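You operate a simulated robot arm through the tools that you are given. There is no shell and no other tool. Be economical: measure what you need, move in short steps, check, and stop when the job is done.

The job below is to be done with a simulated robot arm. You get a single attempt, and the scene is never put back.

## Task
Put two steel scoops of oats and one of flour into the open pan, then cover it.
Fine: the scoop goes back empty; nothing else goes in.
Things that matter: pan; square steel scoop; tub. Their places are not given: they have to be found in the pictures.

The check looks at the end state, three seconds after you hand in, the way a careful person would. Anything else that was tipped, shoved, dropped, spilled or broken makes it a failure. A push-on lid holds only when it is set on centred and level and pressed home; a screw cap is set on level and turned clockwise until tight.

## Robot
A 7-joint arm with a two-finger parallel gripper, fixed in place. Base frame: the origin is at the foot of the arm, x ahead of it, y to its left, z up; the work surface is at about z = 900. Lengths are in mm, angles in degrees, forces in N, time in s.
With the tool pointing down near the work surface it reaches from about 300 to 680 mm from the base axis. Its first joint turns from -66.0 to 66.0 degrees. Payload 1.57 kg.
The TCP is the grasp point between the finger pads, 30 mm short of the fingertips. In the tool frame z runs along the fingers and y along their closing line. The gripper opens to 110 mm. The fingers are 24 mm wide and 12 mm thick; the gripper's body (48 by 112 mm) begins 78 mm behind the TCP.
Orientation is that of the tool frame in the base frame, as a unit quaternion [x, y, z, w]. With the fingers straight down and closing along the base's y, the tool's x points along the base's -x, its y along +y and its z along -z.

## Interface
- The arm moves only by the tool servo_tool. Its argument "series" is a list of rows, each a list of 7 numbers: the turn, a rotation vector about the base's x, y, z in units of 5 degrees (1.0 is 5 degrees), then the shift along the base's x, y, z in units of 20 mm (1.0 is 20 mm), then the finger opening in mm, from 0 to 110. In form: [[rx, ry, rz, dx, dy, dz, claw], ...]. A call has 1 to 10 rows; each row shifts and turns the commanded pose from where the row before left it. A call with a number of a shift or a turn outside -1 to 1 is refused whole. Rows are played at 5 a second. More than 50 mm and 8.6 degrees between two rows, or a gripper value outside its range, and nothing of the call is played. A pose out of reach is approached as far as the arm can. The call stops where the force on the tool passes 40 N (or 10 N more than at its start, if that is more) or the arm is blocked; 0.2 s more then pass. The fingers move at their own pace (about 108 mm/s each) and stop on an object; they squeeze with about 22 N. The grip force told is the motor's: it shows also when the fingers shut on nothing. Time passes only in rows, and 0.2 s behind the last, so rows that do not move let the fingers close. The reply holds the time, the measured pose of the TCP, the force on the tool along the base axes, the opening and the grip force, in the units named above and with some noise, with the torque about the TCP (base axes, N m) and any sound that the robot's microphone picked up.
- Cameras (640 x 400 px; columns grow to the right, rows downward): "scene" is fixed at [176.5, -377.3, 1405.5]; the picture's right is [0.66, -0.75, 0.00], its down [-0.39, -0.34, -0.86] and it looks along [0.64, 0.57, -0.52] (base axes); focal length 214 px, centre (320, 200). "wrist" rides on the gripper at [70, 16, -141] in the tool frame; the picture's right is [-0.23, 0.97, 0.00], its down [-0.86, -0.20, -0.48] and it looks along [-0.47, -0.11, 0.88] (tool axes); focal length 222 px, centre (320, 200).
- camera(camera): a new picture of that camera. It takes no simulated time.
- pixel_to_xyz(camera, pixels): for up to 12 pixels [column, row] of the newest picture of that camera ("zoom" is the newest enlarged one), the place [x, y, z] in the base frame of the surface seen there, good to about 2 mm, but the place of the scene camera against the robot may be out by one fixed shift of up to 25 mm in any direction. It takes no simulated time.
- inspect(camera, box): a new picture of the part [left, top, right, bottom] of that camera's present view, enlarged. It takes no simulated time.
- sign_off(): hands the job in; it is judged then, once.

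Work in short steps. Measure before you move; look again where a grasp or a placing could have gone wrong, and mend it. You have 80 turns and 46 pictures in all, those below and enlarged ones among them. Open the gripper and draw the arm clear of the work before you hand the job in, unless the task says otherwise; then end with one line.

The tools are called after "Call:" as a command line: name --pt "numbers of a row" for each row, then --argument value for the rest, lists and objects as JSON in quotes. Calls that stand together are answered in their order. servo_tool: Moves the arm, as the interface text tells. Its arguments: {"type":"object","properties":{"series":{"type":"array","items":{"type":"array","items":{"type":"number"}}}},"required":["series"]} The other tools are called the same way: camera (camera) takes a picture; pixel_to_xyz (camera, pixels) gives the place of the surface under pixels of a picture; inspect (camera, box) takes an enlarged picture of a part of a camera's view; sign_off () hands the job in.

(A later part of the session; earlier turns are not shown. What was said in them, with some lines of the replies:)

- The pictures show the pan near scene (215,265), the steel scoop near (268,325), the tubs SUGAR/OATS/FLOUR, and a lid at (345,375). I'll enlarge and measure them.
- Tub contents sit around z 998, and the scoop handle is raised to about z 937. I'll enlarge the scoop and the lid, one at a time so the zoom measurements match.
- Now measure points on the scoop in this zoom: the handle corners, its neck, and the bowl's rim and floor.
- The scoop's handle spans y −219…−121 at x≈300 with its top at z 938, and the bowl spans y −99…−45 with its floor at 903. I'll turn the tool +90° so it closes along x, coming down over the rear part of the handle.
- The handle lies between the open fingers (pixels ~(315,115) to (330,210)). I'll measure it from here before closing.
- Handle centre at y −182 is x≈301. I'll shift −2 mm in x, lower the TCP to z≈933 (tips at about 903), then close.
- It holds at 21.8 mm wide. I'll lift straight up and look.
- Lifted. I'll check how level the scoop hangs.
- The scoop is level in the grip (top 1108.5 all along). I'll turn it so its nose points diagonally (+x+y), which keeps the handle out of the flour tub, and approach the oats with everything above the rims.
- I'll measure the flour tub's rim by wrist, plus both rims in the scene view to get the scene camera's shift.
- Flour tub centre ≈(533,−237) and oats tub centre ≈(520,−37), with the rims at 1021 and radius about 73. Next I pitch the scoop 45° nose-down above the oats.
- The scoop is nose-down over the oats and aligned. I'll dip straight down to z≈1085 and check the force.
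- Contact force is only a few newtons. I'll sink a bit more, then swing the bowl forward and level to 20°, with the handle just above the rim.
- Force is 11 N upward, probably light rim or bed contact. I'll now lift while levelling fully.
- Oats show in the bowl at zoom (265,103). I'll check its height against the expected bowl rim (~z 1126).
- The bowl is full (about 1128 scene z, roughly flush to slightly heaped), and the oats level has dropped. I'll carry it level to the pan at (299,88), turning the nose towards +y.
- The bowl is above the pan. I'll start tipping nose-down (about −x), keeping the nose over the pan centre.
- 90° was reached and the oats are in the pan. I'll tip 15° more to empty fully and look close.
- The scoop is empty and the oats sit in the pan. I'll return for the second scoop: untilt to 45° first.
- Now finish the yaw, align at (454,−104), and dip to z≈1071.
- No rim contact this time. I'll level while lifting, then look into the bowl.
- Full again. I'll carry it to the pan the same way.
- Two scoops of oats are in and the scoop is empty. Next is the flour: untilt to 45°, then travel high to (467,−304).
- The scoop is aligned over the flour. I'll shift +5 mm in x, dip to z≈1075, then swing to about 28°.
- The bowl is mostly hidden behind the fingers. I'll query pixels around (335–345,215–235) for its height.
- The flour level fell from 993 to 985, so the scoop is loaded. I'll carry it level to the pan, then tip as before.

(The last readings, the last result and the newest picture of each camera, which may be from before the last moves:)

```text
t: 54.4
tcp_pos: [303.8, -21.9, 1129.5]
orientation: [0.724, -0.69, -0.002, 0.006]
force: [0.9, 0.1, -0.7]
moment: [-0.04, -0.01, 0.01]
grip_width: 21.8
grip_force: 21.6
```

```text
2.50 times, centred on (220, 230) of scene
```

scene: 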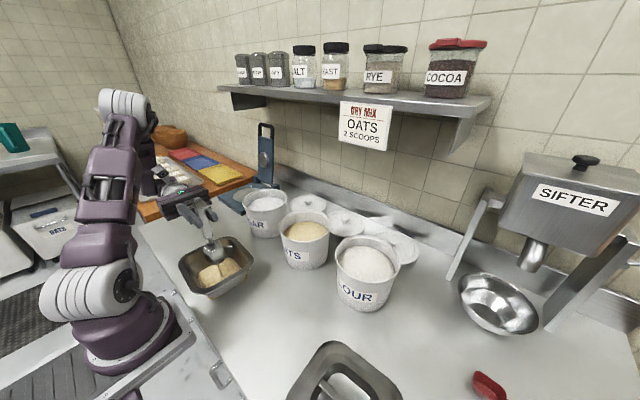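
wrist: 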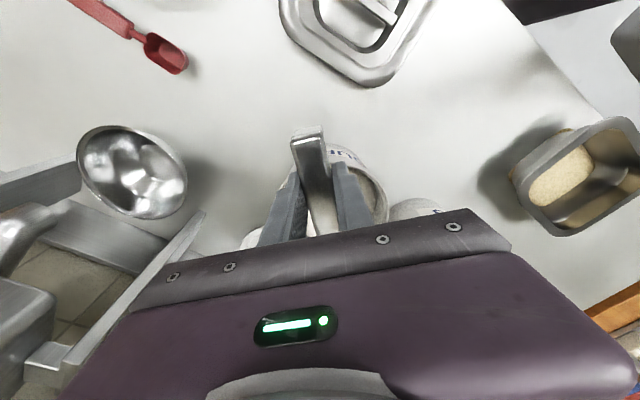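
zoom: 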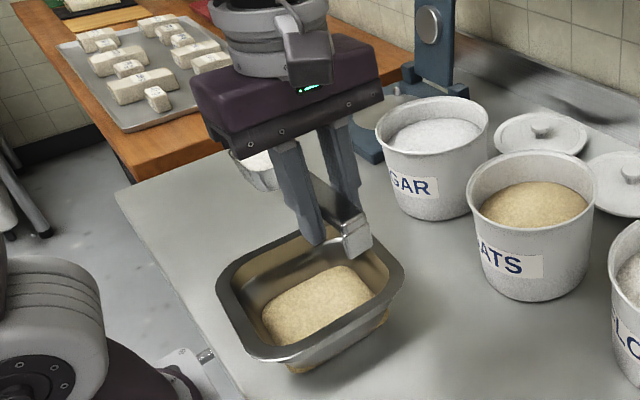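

Flour shows in the bowl at (255,165). Tip it in.

Call:
servo_tool --pt "-1 0 0 0 0 -0.1 0" --pt "-1 0 0 0 0 -0.1 0" --pt "-1 0 0 0 0.1 -0.1 0" --pt "-1 0 0 0 0.15 -0.1 0" --pt "-1 0 0 0 0.2 -0.1 0" --pt "-1 0 0 0 0.25 -0.1 0" --pt "-1 0 0 0 0.3 0 0" --pt "-1 0 0 0 0.3 0 0" --pt "-1 0 0 0 0.3 0 0" --pt "-1 0 0 0 0.3 0 0"

Call:
servo_tool --pt "-1 0 0 0 0.3 0 0" --pt "-1 0 0 0 0.4 0 0" --pt "-1 0 0 0 0.4 0 0" --pt "-1 0 0 0 0.4 0 0" --pt "-1 0 0 0 0.4 0 0" --pt "-1 0 0 0 0.4 0 0" --pt "-1 0 0 0 0.4 0 0" --pt "-1 0 0 0 0.4 0 0" --pt "-1 0 0 0 0.3 0 0" --pt "-1 0 0 0 0.3 0 0"

Call:
servo_tool --pt "-1 0 0 0 0.2 0 0" --pt "0 0 0 0 0 0 0" --pt "0 0 0 0 0 0 0"

Call:
inspect --camera "scene" --box '[150, 170, 280, 310]'

Call:
pixel_to_xyz --camera "zoom" --pixels '[[310, 365], [410, 305], [310, 310], [370, 275], [330, 372], [405, 312]]'

```text
t: 56.6
tcp_pos: [304.1, 13.7, 1117.0]
orientation: [0.653, -0.627, 0.289, 0.312]
force: [0.1, 0.1, -0.9]
moment: [-0.05, 0.02, 0.02]
grip_width: 21.7
grip_force: 21.9
```

```text
t: 58.8
tcp_pos: [304.2, 87.8, 1116.9]
orientation: [0.461, -0.445, 0.527, 0.558]
force: [-0.1, 0.1, -1.0]
moment: [0.01, -0.02, -0.01]
grip_width: 21.5
grip_force: 22.1
```

```text
t: 59.6
tcp_pos: [304.0, 92.8, 1116.1]
orientation: [0.436, -0.422, 0.546, 0.578]
force: [0.7, -1.2, -1.0]
moment: [0.0, 0.0, 0.01]
grip_width: 21.7
grip_force: 22.2
```

```text
2.86 times, centred on (215, 240) of scene
```

zoom: 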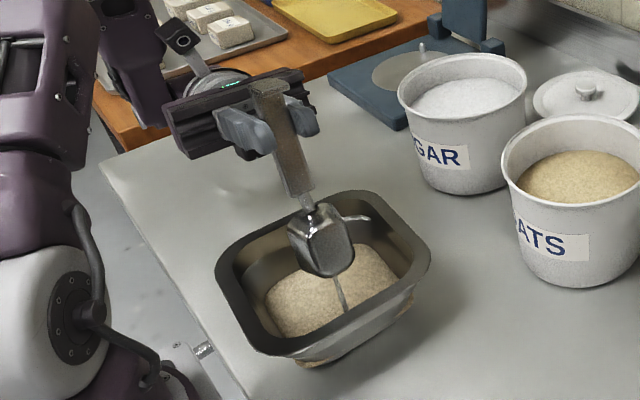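

```text
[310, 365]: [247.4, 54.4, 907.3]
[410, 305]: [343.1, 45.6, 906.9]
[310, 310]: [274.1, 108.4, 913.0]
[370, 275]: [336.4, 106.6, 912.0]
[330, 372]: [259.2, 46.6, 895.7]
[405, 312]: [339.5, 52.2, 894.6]
```

Flour is in, the scoop is empty, and the pan contents are at z≈913. Now return the scoop to where it lay: untilt while moving back to (299,−182).

Call:
servo_tool --pt "1 0 0 0 -0.4 0.2 0" --pt "1 0 0 0 -0.4 0.2 0" --pt "1 0 0 0 -0.4 0.2 0" --pt "1 0 0 0 -0.4 0.2 0" --pt "1 0 0 0 -0.4 0 0" --pt "1 0 0 0 -0.4 0 0" --pt "1 0 0 0 -0.5 0 0" --pt "1 0 0 0 -0.5 0 0" --pt "1 0 0 0 -0.5 0 0" --pt "1 0 0 0 -0.5 0 0"

Call:
servo_tool --pt "1 0 0 0 -0.9 0 0" --pt "1 0 0 0 -0.9 0 0" --pt "1 0 0 0 -0.9 0 0" --pt "1 0 0 0 -0.9 0 0" --pt "1 0 0 0 -0.9 0 0" --pt "1 0 0 0 -0.9 0 0" --pt "1 0 0 -0.05 -0.9 0 0" --pt "1 0 0 -0.05 -0.9 0 0" --pt "1 0 0 -0.05 -0.9 0 0" --pt "1 0 0 -0.05 -0.9 0 0"

```text
t: 61.8
tcp_pos: [303.0, 3.7, 1132.2]
orientation: [0.64, -0.613, 0.316, 0.339]
force: [0.1, -0.6, 0.0]
moment: [-0.02, 0.01, -0.04]
grip_width: 21.6
grip_force: 21.7
```

```text
t: 64.0
tcp_pos: [299.7, -175.2, 1132.0]
orientation: [0.723, -0.689, 0.028, 0.037]
force: [0.3, -0.4, -1.3]
moment: [-0.03, -0.04, 0.01]
grip_width: 21.5
grip_force: 22.0
```

One last 5° to level and down to 15 mm above the table rest height.

Call:
servo_tool --pt "1 0 0 0 -0.35 -0.5 0" --pt "0 0 0 0 0 -1 0" --pt "0 0 0 0 0 -1 0" --pt "0 0 0 0 0 -1 0" --pt "0 0 0 0 0 -1 0" --pt "0 0 0 0 0 -1 0" --pt "0 0 0 0 0 -1 0" --pt "0 0 0 0 0 -1 0" --pt "0 0 0 0 0 -1 0" --pt "0 0 0 0 0 -0.6 0"

Call:
inspect --camera "wrist" --box '[230, 60, 430, 240]'

Call:
pixel_to_xyz --camera "zoom" --pixels '[[230, 145], [250, 160], [270, 215], [285, 280], [300, 320], [310, 345], [258, 110]]'

```text
t: 66.2
tcp_pos: [299.7, -183.7, 949.1]
orientation: [0.724, -0.689, -0.002, 0.006]
force: [-0.6, 0.3, -1.0]
moment: [-0.08, 0.05, 0.01]
grip_width: 21.7
grip_force: 21.7
```

```text
2.22 times, centred on (330, 150) of wrist
```

zoom: 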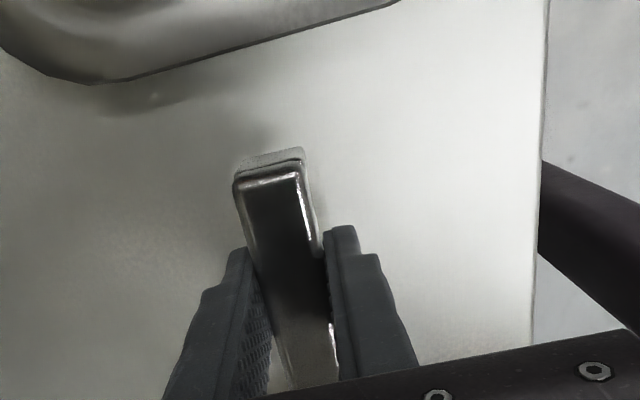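

```text
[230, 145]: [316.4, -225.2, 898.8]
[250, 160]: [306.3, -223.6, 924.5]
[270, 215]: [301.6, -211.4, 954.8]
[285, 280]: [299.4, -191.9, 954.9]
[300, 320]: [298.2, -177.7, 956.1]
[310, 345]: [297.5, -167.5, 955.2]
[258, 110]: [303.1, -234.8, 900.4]
```

The scoop is level in the grip (top at 955). I'll lower the remaining 15 mm and feel for the table.

Call:
servo_tool --pt "0 0 0 0 0.05 -0.3 0" --pt "0 0 0 0 0 -0.2 0" --pt "0 0 0 0 0 -0.15 0" --pt "0 0 0 0 0 -0.1 0" --pt "0 0 0 0 0 0 0"

```text
t: 67.4
tcp_pos: [298.6, -182.8, 935.3]
orientation: [0.724, -0.69, -0.002, 0.006]
force: [0.3, 0.1, -0.7]
moment: [-0.02, -0.01, 0.03]
grip_width: 21.6
grip_force: 21.7
```

Call:
servo_tool --pt "0 0 0 0 0 -0.05 0" --pt "0 0 0 0 0 -0.05 0" --pt "0 0 0 0 0 0 0"

```text
t: 68.2
tcp_pos: [299.8, -181.7, 932.8]
orientation: [0.724, -0.69, -0.002, 0.006]
force: [-3.3, -0.5, 10.9]
moment: [-0.48, -0.02, -0.12]
grip_width: 21.5
grip_force: 22.1
```

The table is felt at 10.9 N. I'll ease up 1 mm, open to 45, and lift clear.

Call:
servo_tool --pt "0 0 0 0 0 0.04 0" --pt "0 0 0 0 0 0 24" --pt "0 0 0 0 0 0 50" --pt "0 0 0 0 0 0 50" --pt "0 0 0 0 0 0.5 50" --pt "0 0 0 0 0 1 50" --pt "0 0 0 0 0 1 50" --pt "0 0 0 0 0 1 50" --pt "0 0 0 0 0 1 50" --pt "0 0 0 0 0 1 50"

Call:
servo_tool --pt "0 0 0 0 -0.8 0.5 70" --pt "0 0 0 0 -0.8 0.5 70" --pt "0 0 0 0 -0.8 0 70" --pt "0 0 0 0 -0.8 0 70" --pt "0 0 0 0 -0.8 0 70" --pt "0 0 0 0 -0.8 0 70" --pt "0 0 0 0 -0.8 0 70" --pt "0 0 0 0 -0.8 0 70"

Call:
camera --camera "wrist"

Call:
inspect --camera "scene" --box '[150, 200, 400, 400]'

```text
t: 70.4
tcp_pos: [298.7, -181.2, 1045.1]
orientation: [0.724, -0.689, -0.002, 0.006]
force: [0.2, -0.3, 0.1]
moment: [0.0, 0.0, 0.0]
grip_width: 49.8
grip_force: 0.0
```

```text
t: 72.2
tcp_pos: [299.8, -310.9, 1064.8]
orientation: [0.724, -0.69, -0.002, 0.007]
force: [0.0, 0.1, 0.4]
moment: [0.0, 0.02, 0.01]
grip_width: 70.3
grip_force: 0.1
```

```text
12 pictures are left
```

wrist: 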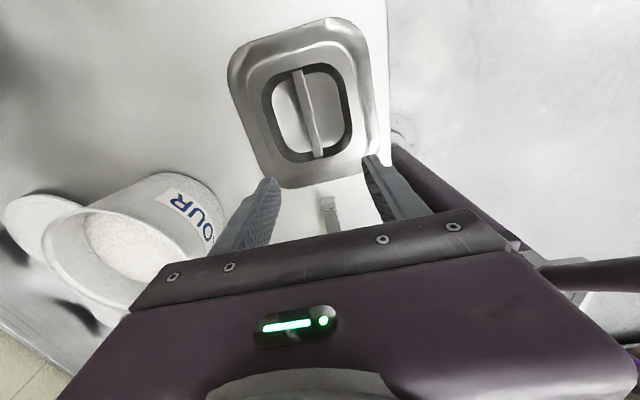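

```text
2.00 times, centred on (275, 300) of scene
```

zoom: 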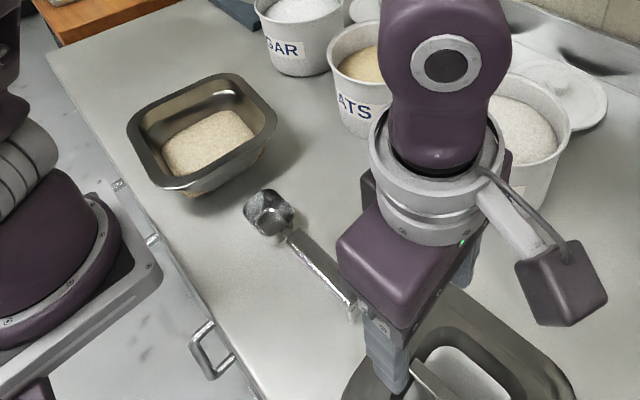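

The scoop is back, empty and flat. The lid is well in the wrist view (bar from (297,72) to (315,155)), so I'll measure bar, edges and recess.

Call:
pixel_to_xyz --camera "wrist" --pixels '[[297, 75], [302, 95], [308, 120], [316, 150], [235, 80], [267, 175], [360, 60], [373, 140], [275, 35], [335, 180], [285, 110], [335, 100]]'

Call:
inspect --camera "wrist" --box '[220, 10, 400, 200]'

```text
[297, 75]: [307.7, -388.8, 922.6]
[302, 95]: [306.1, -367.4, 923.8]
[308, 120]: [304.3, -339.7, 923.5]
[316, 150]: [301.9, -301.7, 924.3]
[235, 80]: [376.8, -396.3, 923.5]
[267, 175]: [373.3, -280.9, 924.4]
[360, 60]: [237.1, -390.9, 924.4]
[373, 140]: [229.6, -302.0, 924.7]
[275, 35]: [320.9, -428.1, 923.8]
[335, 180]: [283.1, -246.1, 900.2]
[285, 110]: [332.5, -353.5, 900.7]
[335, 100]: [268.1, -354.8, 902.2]
```

```text
2.11 times, centred on (310, 105) of wrist
```

zoom: 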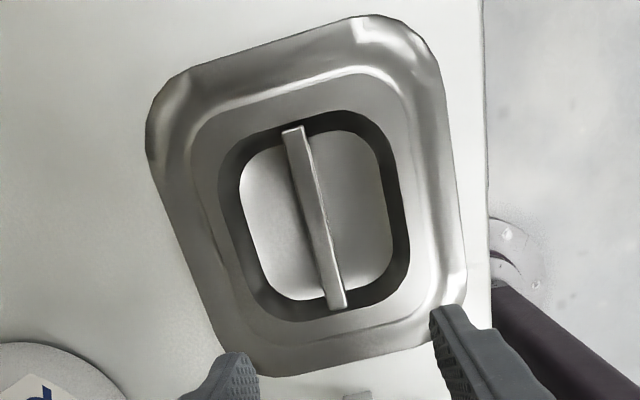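

Call:
pixel_to_xyz --camera "zoom" --pixels '[[162, 200], [200, 300], [445, 120], [462, 250], [210, 62], [330, 28], [290, 370], [400, 338], [185, 250], [455, 190], [295, 135], [337, 303]]'

Call:
inspect --camera "scene" --box '[160, 220, 270, 310]'

Call:
pixel_to_xyz --camera "zoom" --pixels '[[125, 170], [165, 285], [250, 350], [380, 300], [480, 240], [525, 170], [460, 100], [380, 85], [300, 100], [200, 130], [320, 330], [430, 275]]'

```text
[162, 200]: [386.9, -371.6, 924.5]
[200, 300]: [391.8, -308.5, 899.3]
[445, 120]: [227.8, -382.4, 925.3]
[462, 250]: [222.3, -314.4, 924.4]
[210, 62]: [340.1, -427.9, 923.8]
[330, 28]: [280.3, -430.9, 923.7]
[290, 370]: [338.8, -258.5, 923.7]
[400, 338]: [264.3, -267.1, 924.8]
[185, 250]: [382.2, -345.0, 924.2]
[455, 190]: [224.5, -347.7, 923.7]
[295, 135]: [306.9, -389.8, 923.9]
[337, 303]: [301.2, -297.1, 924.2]
```

```text
4.44 times, centred on (215, 265) of scene
```

zoom: 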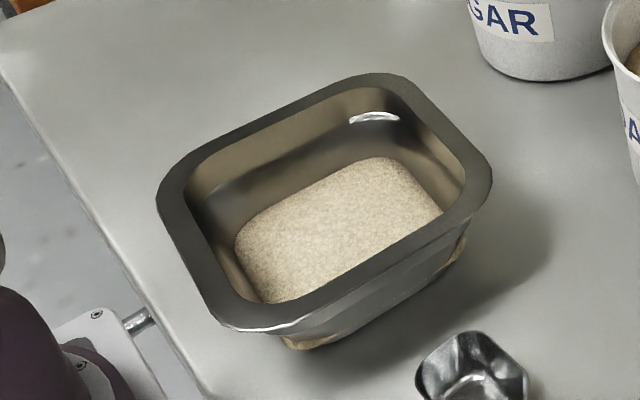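

```text
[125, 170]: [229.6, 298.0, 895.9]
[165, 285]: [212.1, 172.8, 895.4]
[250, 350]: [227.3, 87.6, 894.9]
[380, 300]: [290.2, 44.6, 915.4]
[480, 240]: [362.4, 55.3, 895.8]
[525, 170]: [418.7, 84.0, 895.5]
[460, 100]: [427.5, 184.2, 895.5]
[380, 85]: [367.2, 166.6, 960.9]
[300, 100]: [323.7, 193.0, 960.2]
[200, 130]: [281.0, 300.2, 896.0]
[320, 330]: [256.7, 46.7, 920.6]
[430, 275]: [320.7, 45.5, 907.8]
```

The lid's centre is ≈(304,−344) with yaw ≈+4°, and its size of about 160×170 matches the pan rim. Before grasping it I'll fly high over the pan to measure the rim squarely.

Call:
servo_tool --pt "0 0 0 0 1 0.5 70" --pt "0 0 0 0 1 0.5 70" --pt "0 0 0 0 1 0.5 70" --pt "0 0 0 0 1 0.5 70" --pt "0 0 0 0 1 0 70" --pt "0 0 0 0 1 0 70" --pt "0 0 0 0 1 0 70" --pt "0 0 0 0 1 0 70" --pt "0 0 0 0 1 0 70" --pt "0 0 0 0 1 0 70"

Call:
servo_tool --pt "0 0 0 0 1 0 70" --pt "0 0 0 0 1 0 70" --pt "0 0 0 0 1 0 70" --pt "0 0 0 0 1 0 70" --pt "0 0 0 0 1 0 70" --pt "0 0 0 0 1 0 70" --pt "0 0 0 0 1 0 70" --pt "0 0 0 0 1 0 70" --pt "0 0 0 0 1 0 70" --pt "0 0 0 0 1 0 70"

Call:
servo_tool --pt "0 0 0 0 1 0 70" --pt "0 0 0 0 0 0 70"

Call:
inspect --camera "wrist" --box '[200, 0, 430, 210]'

```text
t: 74.4
tcp_pos: [299.1, -108.7, 1105.6]
orientation: [0.724, -0.69, -0.002, 0.006]
force: [-0.6, -0.5, 0.0]
moment: [-0.01, 0.0, -0.01]
grip_width: 69.9
grip_force: 0.0
```

```text
t: 76.6
tcp_pos: [299.8, 88.8, 1103.7]
orientation: [0.725, -0.689, -0.002, 0.006]
force: [0.3, 0.2, -0.4]
moment: [0.01, 0.01, 0.0]
grip_width: 70.1
grip_force: 0.0
```

```text
t: 77.2
tcp_pos: [298.4, 109.1, 1104.4]
orientation: [0.724, -0.689, -0.003, 0.006]
force: [-0.4, -0.3, -0.4]
moment: [-0.02, 0.01, 0.0]
grip_width: 70.1
grip_force: 0.1
```

```text
1.90 times, centred on (315, 105) of wrist
```

zoom: 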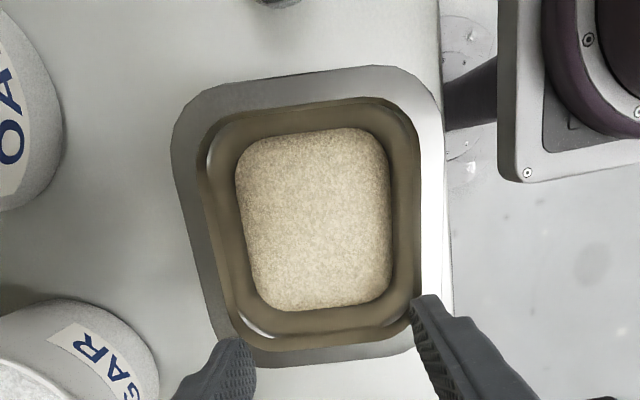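

Call:
pixel_to_xyz --camera "zoom" --pixels '[[177, 160], [208, 290], [441, 130], [442, 270], [225, 86], [380, 70], [270, 362], [390, 352], [203, 180], [416, 180], [300, 110], [330, 339]]'

```text
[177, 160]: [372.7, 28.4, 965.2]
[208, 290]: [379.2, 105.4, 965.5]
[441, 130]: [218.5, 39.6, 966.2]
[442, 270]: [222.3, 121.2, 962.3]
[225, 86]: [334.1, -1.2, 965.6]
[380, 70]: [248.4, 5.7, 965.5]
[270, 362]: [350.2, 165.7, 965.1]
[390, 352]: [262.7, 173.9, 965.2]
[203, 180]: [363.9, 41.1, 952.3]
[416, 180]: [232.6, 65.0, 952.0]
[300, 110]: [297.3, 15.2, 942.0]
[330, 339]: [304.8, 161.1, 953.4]
```

Pan rim centre ≈(299.3,86.3), yaw ≈−4.4°, 965 high. Now back to the lid: align at (304.3,−344.2), yaw 93.8°, fingers at 40 mm around the bar.

Call:
servo_tool --pt "0 0 0.2 0.28 -1 0 40" --pt "0 0 0 0 -1 0 40" --pt "0 0 0 0 -1 0 40" --pt "0 0 0 0 -1 0 40" --pt "0 0 0 0 -1 0 40" --pt "0 0 0 0 -1 0 40" --pt "0 0 0 0 -1 0 40" --pt "0 0 0 0 -1 0 40" --pt "0 0 0 0 -1 0 40" --pt "0 0 0 0 -1 0 40"

Call:
servo_tool --pt "0 0 0 0 -1 0 40" --pt "0 0 0 0 -1 0 40" --pt "0 0 0 0 -1 0 40" --pt "0 0 0 0 -1 0 40" --pt "0 0 0 0 -1 0 40" --pt "0 0 0 0 -1 -0.5 40" --pt "0 0 0 0 -1 -0.5 40" --pt "0 0 0 0 -1 -0.5 40" --pt "0 0 0 0 -1 -0.5 40" --pt "0 0 0 0 -1 -0.5 40"

Call:
servo_tool --pt "0 0 0 0 -1 -1 40" --pt "0 0 0 0 -1 -1 40" --pt "0 0 0 0 -0.65 -1 40" --pt "0 0 0 0 0 0 40"

Call:
inspect --camera "wrist" --box '[200, 60, 440, 240]'

```text
t: 79.4
tcp_pos: [303.4, -90.1, 1104.3]
orientation: [0.73, -0.683, -0.002, 0.006]
force: [0.5, -0.8, 1.1]
moment: [-0.01, 0.02, -0.03]
grip_width: 40.3
grip_force: 0.0
```

```text
t: 81.6
tcp_pos: [305.6, -291.7, 1053.8]
orientation: [0.73, -0.683, -0.002, 0.007]
force: [0.3, -0.8, 0.2]
moment: [0.03, -0.01, 0.0]
grip_width: 39.9
grip_force: 0.0
```

```text
t: 82.6
tcp_pos: [304.5, -342.9, 993.4]
orientation: [0.73, -0.683, -0.002, 0.006]
force: [0.6, 0.3, -0.5]
moment: [-0.02, 0.01, -0.02]
grip_width: 40.0
grip_force: 0.0
```

```text
2.22 times, centred on (320, 150) of wrist
```

zoom: 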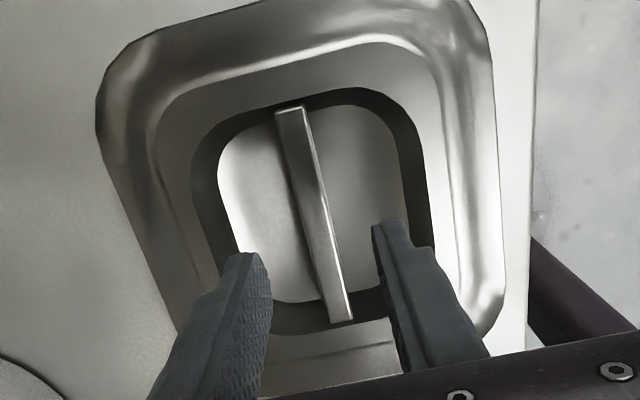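

The bar sits between the fingers. I'll correct a 0.7° residual tilt and descend to z≈937, then close.

Call:
servo_tool --pt "0.07 -0.13 0 0 -0.05 -0.9 40" --pt "0 0 0 0 0 -0.9 40" --pt "0 0 0 0 0 -0.6 40" --pt "0 0 0 0 0 -0.4 40" --pt "0 0 0 0 0 0 40"

Call:
servo_tool --pt "0 0 0 0 0 0 0" --pt "0 0 0 0 0 0 0" --pt "0 0 0 0 0 0 0" --pt "0 0 0 0 0 0 0"

```text
t: 83.8
tcp_pos: [305.7, -344.7, 937.4]
orientation: [0.73, -0.683, -0.001, -0.001]
force: [-0.7, 1.0, 0.1]
moment: [0.01, -0.01, 0.03]
grip_width: 40.1
grip_force: 0.1
```

```text
t: 84.8
tcp_pos: [305.8, -342.6, 938.0]
orientation: [0.731, -0.683, 0.0, 0.0]
force: [0.6, 0.4, 0.0]
moment: [0.02, -0.04, -0.02]
grip_width: 12.4
grip_force: 21.5
```

The bar is gripped at 12.4 mm. Lift and check.

Call:
servo_tool --pt "0 0 0 0 0 0.3 0" --pt "0 0 0 0 0 0.7 0" --pt "0 0 0 0 0 1 0" --pt "0 0 0 0 0 1 0" --pt "0 0 0 0 0 1 0" --pt "0 0 0 0 0 1 0" --pt "0 0 0 0 0 0.5 0" --pt "0 0 0 0 0 0 0"

Call:
camera --camera "wrist"

Call:
pixel_to_xyz --camera "wrist" --pixels '[[235, 80], [267, 175], [360, 60], [373, 140], [275, 38], [300, 80], [310, 120], [250, 130], [365, 100]]'

```text
t: 86.6
tcp_pos: [305.1, -343.4, 1048.5]
orientation: [0.73, -0.684, 0.0, -0.001]
force: [0.1, 0.2, -0.5]
moment: [0.0, 0.01, 0.03]
grip_width: 12.8
grip_force: 22.2
```

```text
6 pictures are left
```

wrist: 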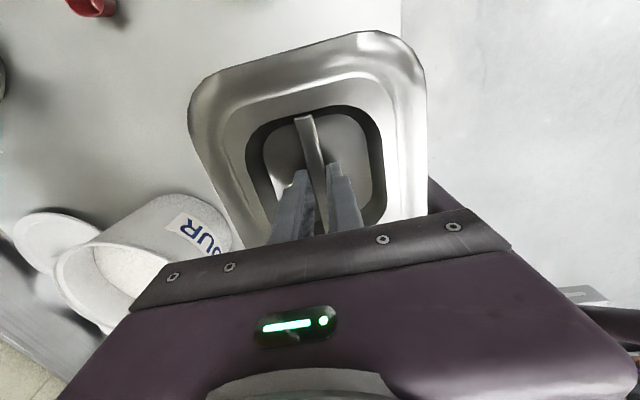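

```text
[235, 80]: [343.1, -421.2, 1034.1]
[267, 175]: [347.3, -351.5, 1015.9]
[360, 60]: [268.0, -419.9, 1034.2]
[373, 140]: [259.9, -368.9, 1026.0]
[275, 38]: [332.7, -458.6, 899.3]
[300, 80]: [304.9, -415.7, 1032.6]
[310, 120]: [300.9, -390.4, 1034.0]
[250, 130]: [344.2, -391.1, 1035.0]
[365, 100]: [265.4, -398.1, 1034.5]
```

The lid hangs level (1034–1035 all over). I'll measure its edges relative to the TCP to place it centred.

Call:
pixel_to_xyz --camera "wrist" --pixels '[[195, 120], [198, 120], [212, 172], [216, 172], [423, 90], [421, 90], [425, 150], [423, 150], [255, 62], [255, 65], [340, 39], [340, 43]]'

```text
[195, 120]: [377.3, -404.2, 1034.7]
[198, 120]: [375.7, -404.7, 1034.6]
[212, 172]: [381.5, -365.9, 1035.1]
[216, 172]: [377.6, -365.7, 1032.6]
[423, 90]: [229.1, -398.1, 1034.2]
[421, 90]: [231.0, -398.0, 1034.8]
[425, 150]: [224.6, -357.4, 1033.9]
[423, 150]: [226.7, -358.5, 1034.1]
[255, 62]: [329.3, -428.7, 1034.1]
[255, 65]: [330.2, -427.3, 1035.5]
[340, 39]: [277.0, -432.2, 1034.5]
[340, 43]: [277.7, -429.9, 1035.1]
```

Lid centre is within about 1 mm of the TCP. Carry it over the pan (TCP target (299.6,87.3)), turning −8.2° to match the pan's yaw.

Call:
servo_tool --pt "0 0 0 0 0.5 0.2 0" --pt "0 0 -0.2 0 1 0.2 0" --pt "0 0 -0.2 0 1 0 0" --pt "0 0 -0.2 0 1 0 0" --pt "0 0 -0.2 0 1 0 0" --pt "0 0 -0.2 -0.05 1 0 0" --pt "0 0 -0.2 -0.05 1 0 0" --pt "0 0 -0.2 -0.05 1 0 0" --pt "0 0 -0.24 -0.05 1 0 0" --pt "0 0 0 -0.05 1 0 0"

Call:
servo_tool --pt "0 0 0 0 1 0 0" --pt "0 0 0 0 1 0 0" --pt "0 0 0 0 1 0 0" --pt "0 0 0 0 1 0 0" --pt "0 0 0 0 1 0 0" --pt "0 0 0 0 1 0 0" --pt "0 0 0 0 1 0 0" --pt "0 0 0 0 1 0 0" --pt "0 0 0 0 1 0 0" --pt "0 0 0 0 1 0 0"

Call:
servo_tool --pt "0 0 0 0 1 0 0" --pt "0 0 0 0 0.5 0 0" --pt "0 0 0 0 0 0 0" --pt "0 0 0 0 0 0 0"

```text
t: 88.8
tcp_pos: [298.9, -154.7, 1055.4]
orientation: [-0.679, 0.734, -0.001, 0.001]
force: [-0.7, 0.1, -1.6]
moment: [-0.01, 0.03, 0.02]
grip_width: 12.6
grip_force: 22.2
```

```text
t: 91.0
tcp_pos: [299.9, 48.1, 1056.2]
orientation: [-0.679, 0.734, 0.0, -0.001]
force: [-0.5, 0.7, -1.0]
moment: [0.0, 0.02, 0.03]
grip_width: 12.3
grip_force: 21.7
```

```text
t: 92.0
tcp_pos: [298.8, 77.0, 1056.9]
orientation: [-0.68, 0.734, 0.0, 0.0]
force: [-0.4, 0.4, -1.0]
moment: [0.0, -0.01, 0.01]
grip_width: 12.5
grip_force: 22.1
```

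Yaw matches. I'll move the last 10 mm in y, lower to just above the rim (TCP ≈1010), and look.

Call:
servo_tool --pt "0 0 0 0 0.53 0 0" --pt "0 0 0 0 0 -0.8 0" --pt "0 0 0 0 0 -0.8 0" --pt "0 0 0 0 0 -0.7 0" --pt "0 0 0 0 0 0 0"

Call:
inspect --camera "scene" --box '[150, 180, 290, 310]'

```text
t: 93.2
tcp_pos: [299.8, 87.1, 1009.9]
orientation: [-0.679, 0.734, 0.0, 0.0]
force: [0.3, 0.2, -1.4]
moment: [0.0, -0.03, -0.01]
grip_width: 12.5
grip_force: 22.1
```

```text
3.08 times, centred on (220, 245) of scene
```

zoom: 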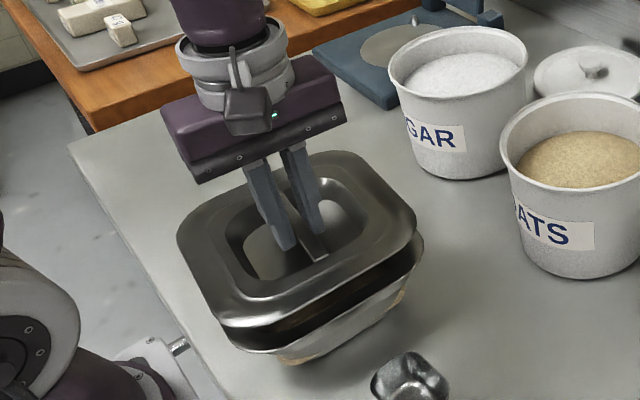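

The lid is squarely aligned above the rim. Lower gently, watching the force.

Call:
servo_tool --pt "0 0 0 0 0 -0.4 0" --pt "0 0 0 0 0 -0.3 0" --pt "0 0 0 0 0 -0.25 0" --pt "0 0 0 0 0 -0.2 0" --pt "0 0 0 0 0 -0.15 0"

```text
t: 94.4
tcp_pos: [299.4, 86.8, 983.8]
orientation: [-0.68, 0.733, -0.001, 0.0]
force: [-0.9, -0.2, -0.8]
moment: [0.0, 0.02, 0.01]
grip_width: 12.3
grip_force: 22.2
```

Call:
servo_tool --pt "0 0 0 0 0 -0.1 0" --pt "0 0 0 0 0 -0.1 0" --pt "0 0 0 0 0 -0.1 0" --pt "0 0 0 0 0 0 0"

```text
t: 95.4
tcp_pos: [300.9, 87.5, 979.3]
orientation: [-0.679, 0.734, 0.001, 0.001]
force: [-1.4, -1.0, 14.9]
moment: [0.02, -0.02, -0.02]
grip_width: 12.6
grip_force: 21.7
```

Contact at z≈979 with 15 N and no moment. Press on further to push it home.

Call:
servo_tool --pt "0 0 0 0 0 -0.1 0" --pt "0 0 0 0 0 -0.1 0" --pt "0 0 0 0 0 -0.1 0" --pt "0 0 0 0 0 -0.1 0" --pt "0 0 0 0 0 -0.1 0" --pt "0 0 0 0 0 0 0"

```text
t: 95.8
tcp_pos: [300.7, 86.3, 976.6]
orientation: [-0.679, 0.734, 0.001, 0.0]
force: [-3.1, -1.0, 18.1]
moment: [-0.16, 0.02, 0.06]
grip_width: 12.2
grip_force: 22.3
stopped in row 2: the force on the tool passed its limit at 57 N (the readings are from after the stop); the commanded pose is now the measured one
```

The force peaked at 57 N as it went home. I'll open to 36 mm, rise, and check the lid's level and height.

Call:
servo_tool --pt "0 0 0 0 0 0.05 0" --pt "0 0 0 0 0 0 36" --pt "0 0 0 0 0 0 36" --pt "0 0 0 0 0 0.4 36" --pt "0 0 0 0 0 0.6 36" --pt "0 0 0 0 0 1 36" --pt "0 0 0 0 0 1 36" --pt "0 0 0 0 0 1 36" --pt "0 0 0 0 0 1 36" --pt "0 0 0 0 0 1 36"

Call:
camera --camera "wrist"

Call:
inspect --camera "scene" --box '[150, 180, 290, 310]'

Call:
pixel_to_xyz --camera "wrist" --pixels '[[235, 90], [267, 185], [360, 75], [373, 150], [300, 55], [250, 130], [368, 110], [305, 100], [315, 150]]'

```text
t: 98.0
tcp_pos: [301.3, 86.3, 1098.4]
orientation: [-0.678, 0.735, 0.001, 0.001]
force: [-0.3, 0.1, 1.6]
moment: [0.02, 0.0, -0.01]
grip_width: 36.1
grip_force: 0.1
```

```text
4 pictures are left
```

wrist: 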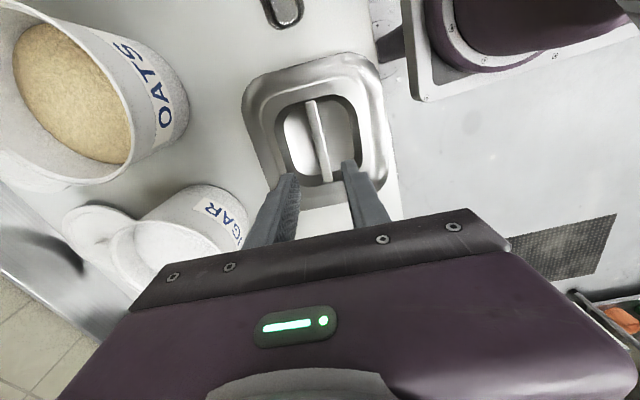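

```text
3.08 times, centred on (220, 245) of scene
```

zoom: 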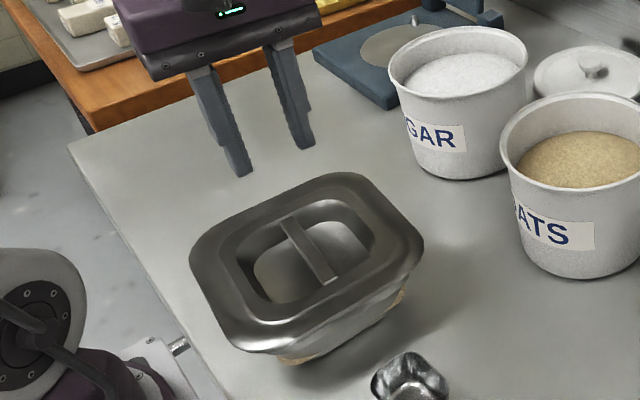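

```text
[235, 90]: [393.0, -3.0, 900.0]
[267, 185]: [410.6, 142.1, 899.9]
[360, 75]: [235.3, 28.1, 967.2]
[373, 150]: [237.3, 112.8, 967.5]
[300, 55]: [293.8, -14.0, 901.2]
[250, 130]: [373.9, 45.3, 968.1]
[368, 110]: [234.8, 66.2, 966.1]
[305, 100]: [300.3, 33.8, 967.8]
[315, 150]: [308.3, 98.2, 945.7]
```

The lid is level (966–968) and flush. To be sure it is home, I'll press again with closed fingers on the middle of the bar and watch whether it sinks.

Call:
servo_tool --pt "0 0 0 -0.05 0 -1 0" --pt "0 0 0 0 0 -1 0" --pt "0 0 0 0 0 -1 0" --pt "0 0 0 0 0 -1 0" --pt "0 0 0 0 0 -0.5 0" --pt "0 0 0 0 0 -0.2 0"

Call:
servo_tool --pt "0 0 0 0 0 -0.1 0" --pt "0 0 0 0 0 -0.1 0" --pt "0 0 0 0 0 -0.1 0" --pt "0 0 0 0 0 -0.1 0" --pt "0 0 0 0 0 -0.1 0" --pt "0 0 0 0 0 -0.1 0" --pt "0 0 0 0 0 -0.1 0" --pt "0 0 0 0 0 -0.1 0"

```text
t: 99.5
tcp_pos: [300.3, 87.2, 1004.2]
orientation: [-0.679, 0.734, 0.0, 0.001]
force: [-0.2, -0.1, 0.1]
moment: [0.0, 0.0, 0.01]
grip_width: 0.1
grip_force: 20.9
```

```text
t: 100.4
tcp_pos: [300.1, 87.4, 998.5]
orientation: [-0.679, 0.734, 0.0, 0.001]
force: [-4.2, -2.4, 18.4]
moment: [-0.21, 0.12, -0.04]
grip_width: 0.1
grip_force: 21.5
stopped in row 4: the force on the tool passed its limit at 57 N (the readings are from after the stop); the commanded pose is now the measured one
```

The contact is stiff with no sinking, so the lid is seated. Retreat up and away, open, and take a last look.

Call:
servo_tool --pt "0 0 0 0 0 1 0" --pt "0 0 0 0 0 1 40" --pt "0 0 0 0 0 1 80" --pt "0 0 0 0 0 1 80" --pt "0 0 0 0 0 1 80" --pt "0 0 0 0 -0.8 1 80" --pt "0 0 0 0 -1 1 80" --pt "0 0 0 0 -1 1 80" --pt "0 0 0 0 -1 1 80" --pt "0 0 0 0 -1 1 80"

Call:
camera --camera "wrist"

Call:
inspect --camera "scene" --box '[150, 160, 430, 340]'

Call:
pixel_to_xyz --camera "zoom" --pixels '[[130, 200], [220, 215], [180, 170], [110, 260], [150, 225]]'

```text
t: 102.6
tcp_pos: [301.9, -8.7, 1198.7]
orientation: [-0.679, 0.734, 0.001, 0.002]
force: [-1.2, 0.3, -0.2]
moment: [-0.02, 0.01, 0.0]
grip_width: 79.8
grip_force: 0.0
```

```text
2 pictures are left
```

wrist: 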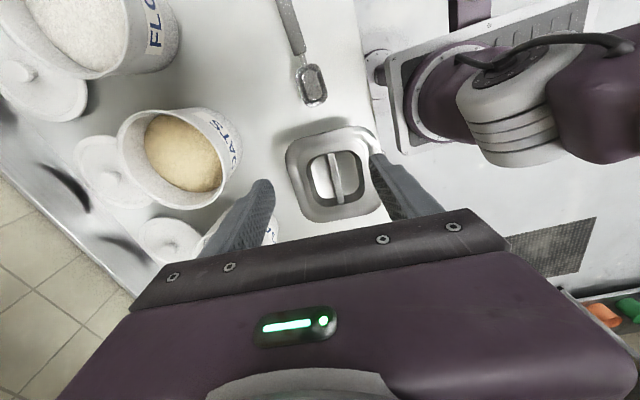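

```text
2.22 times, centred on (290, 250) of scene
```

zoom: 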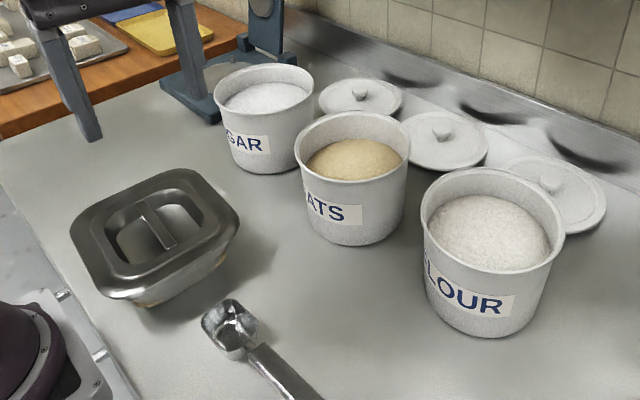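

```text
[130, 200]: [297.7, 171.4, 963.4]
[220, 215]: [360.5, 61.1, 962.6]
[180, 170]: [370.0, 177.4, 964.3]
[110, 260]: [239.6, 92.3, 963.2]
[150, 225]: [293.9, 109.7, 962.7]
```

The lid is level all round (962.6–964.3) and centred on the pan. The scoop is back and empty, the tubs have not moved, nothing is spilled, and the gripper is open and clear, so I'm handing in.

Call:
sign_off

```text
The job is handed in.
```

The pan holds two steel scoops of oats and one of flour with its lid pressed on level, and the empty scoop is back where it lay.
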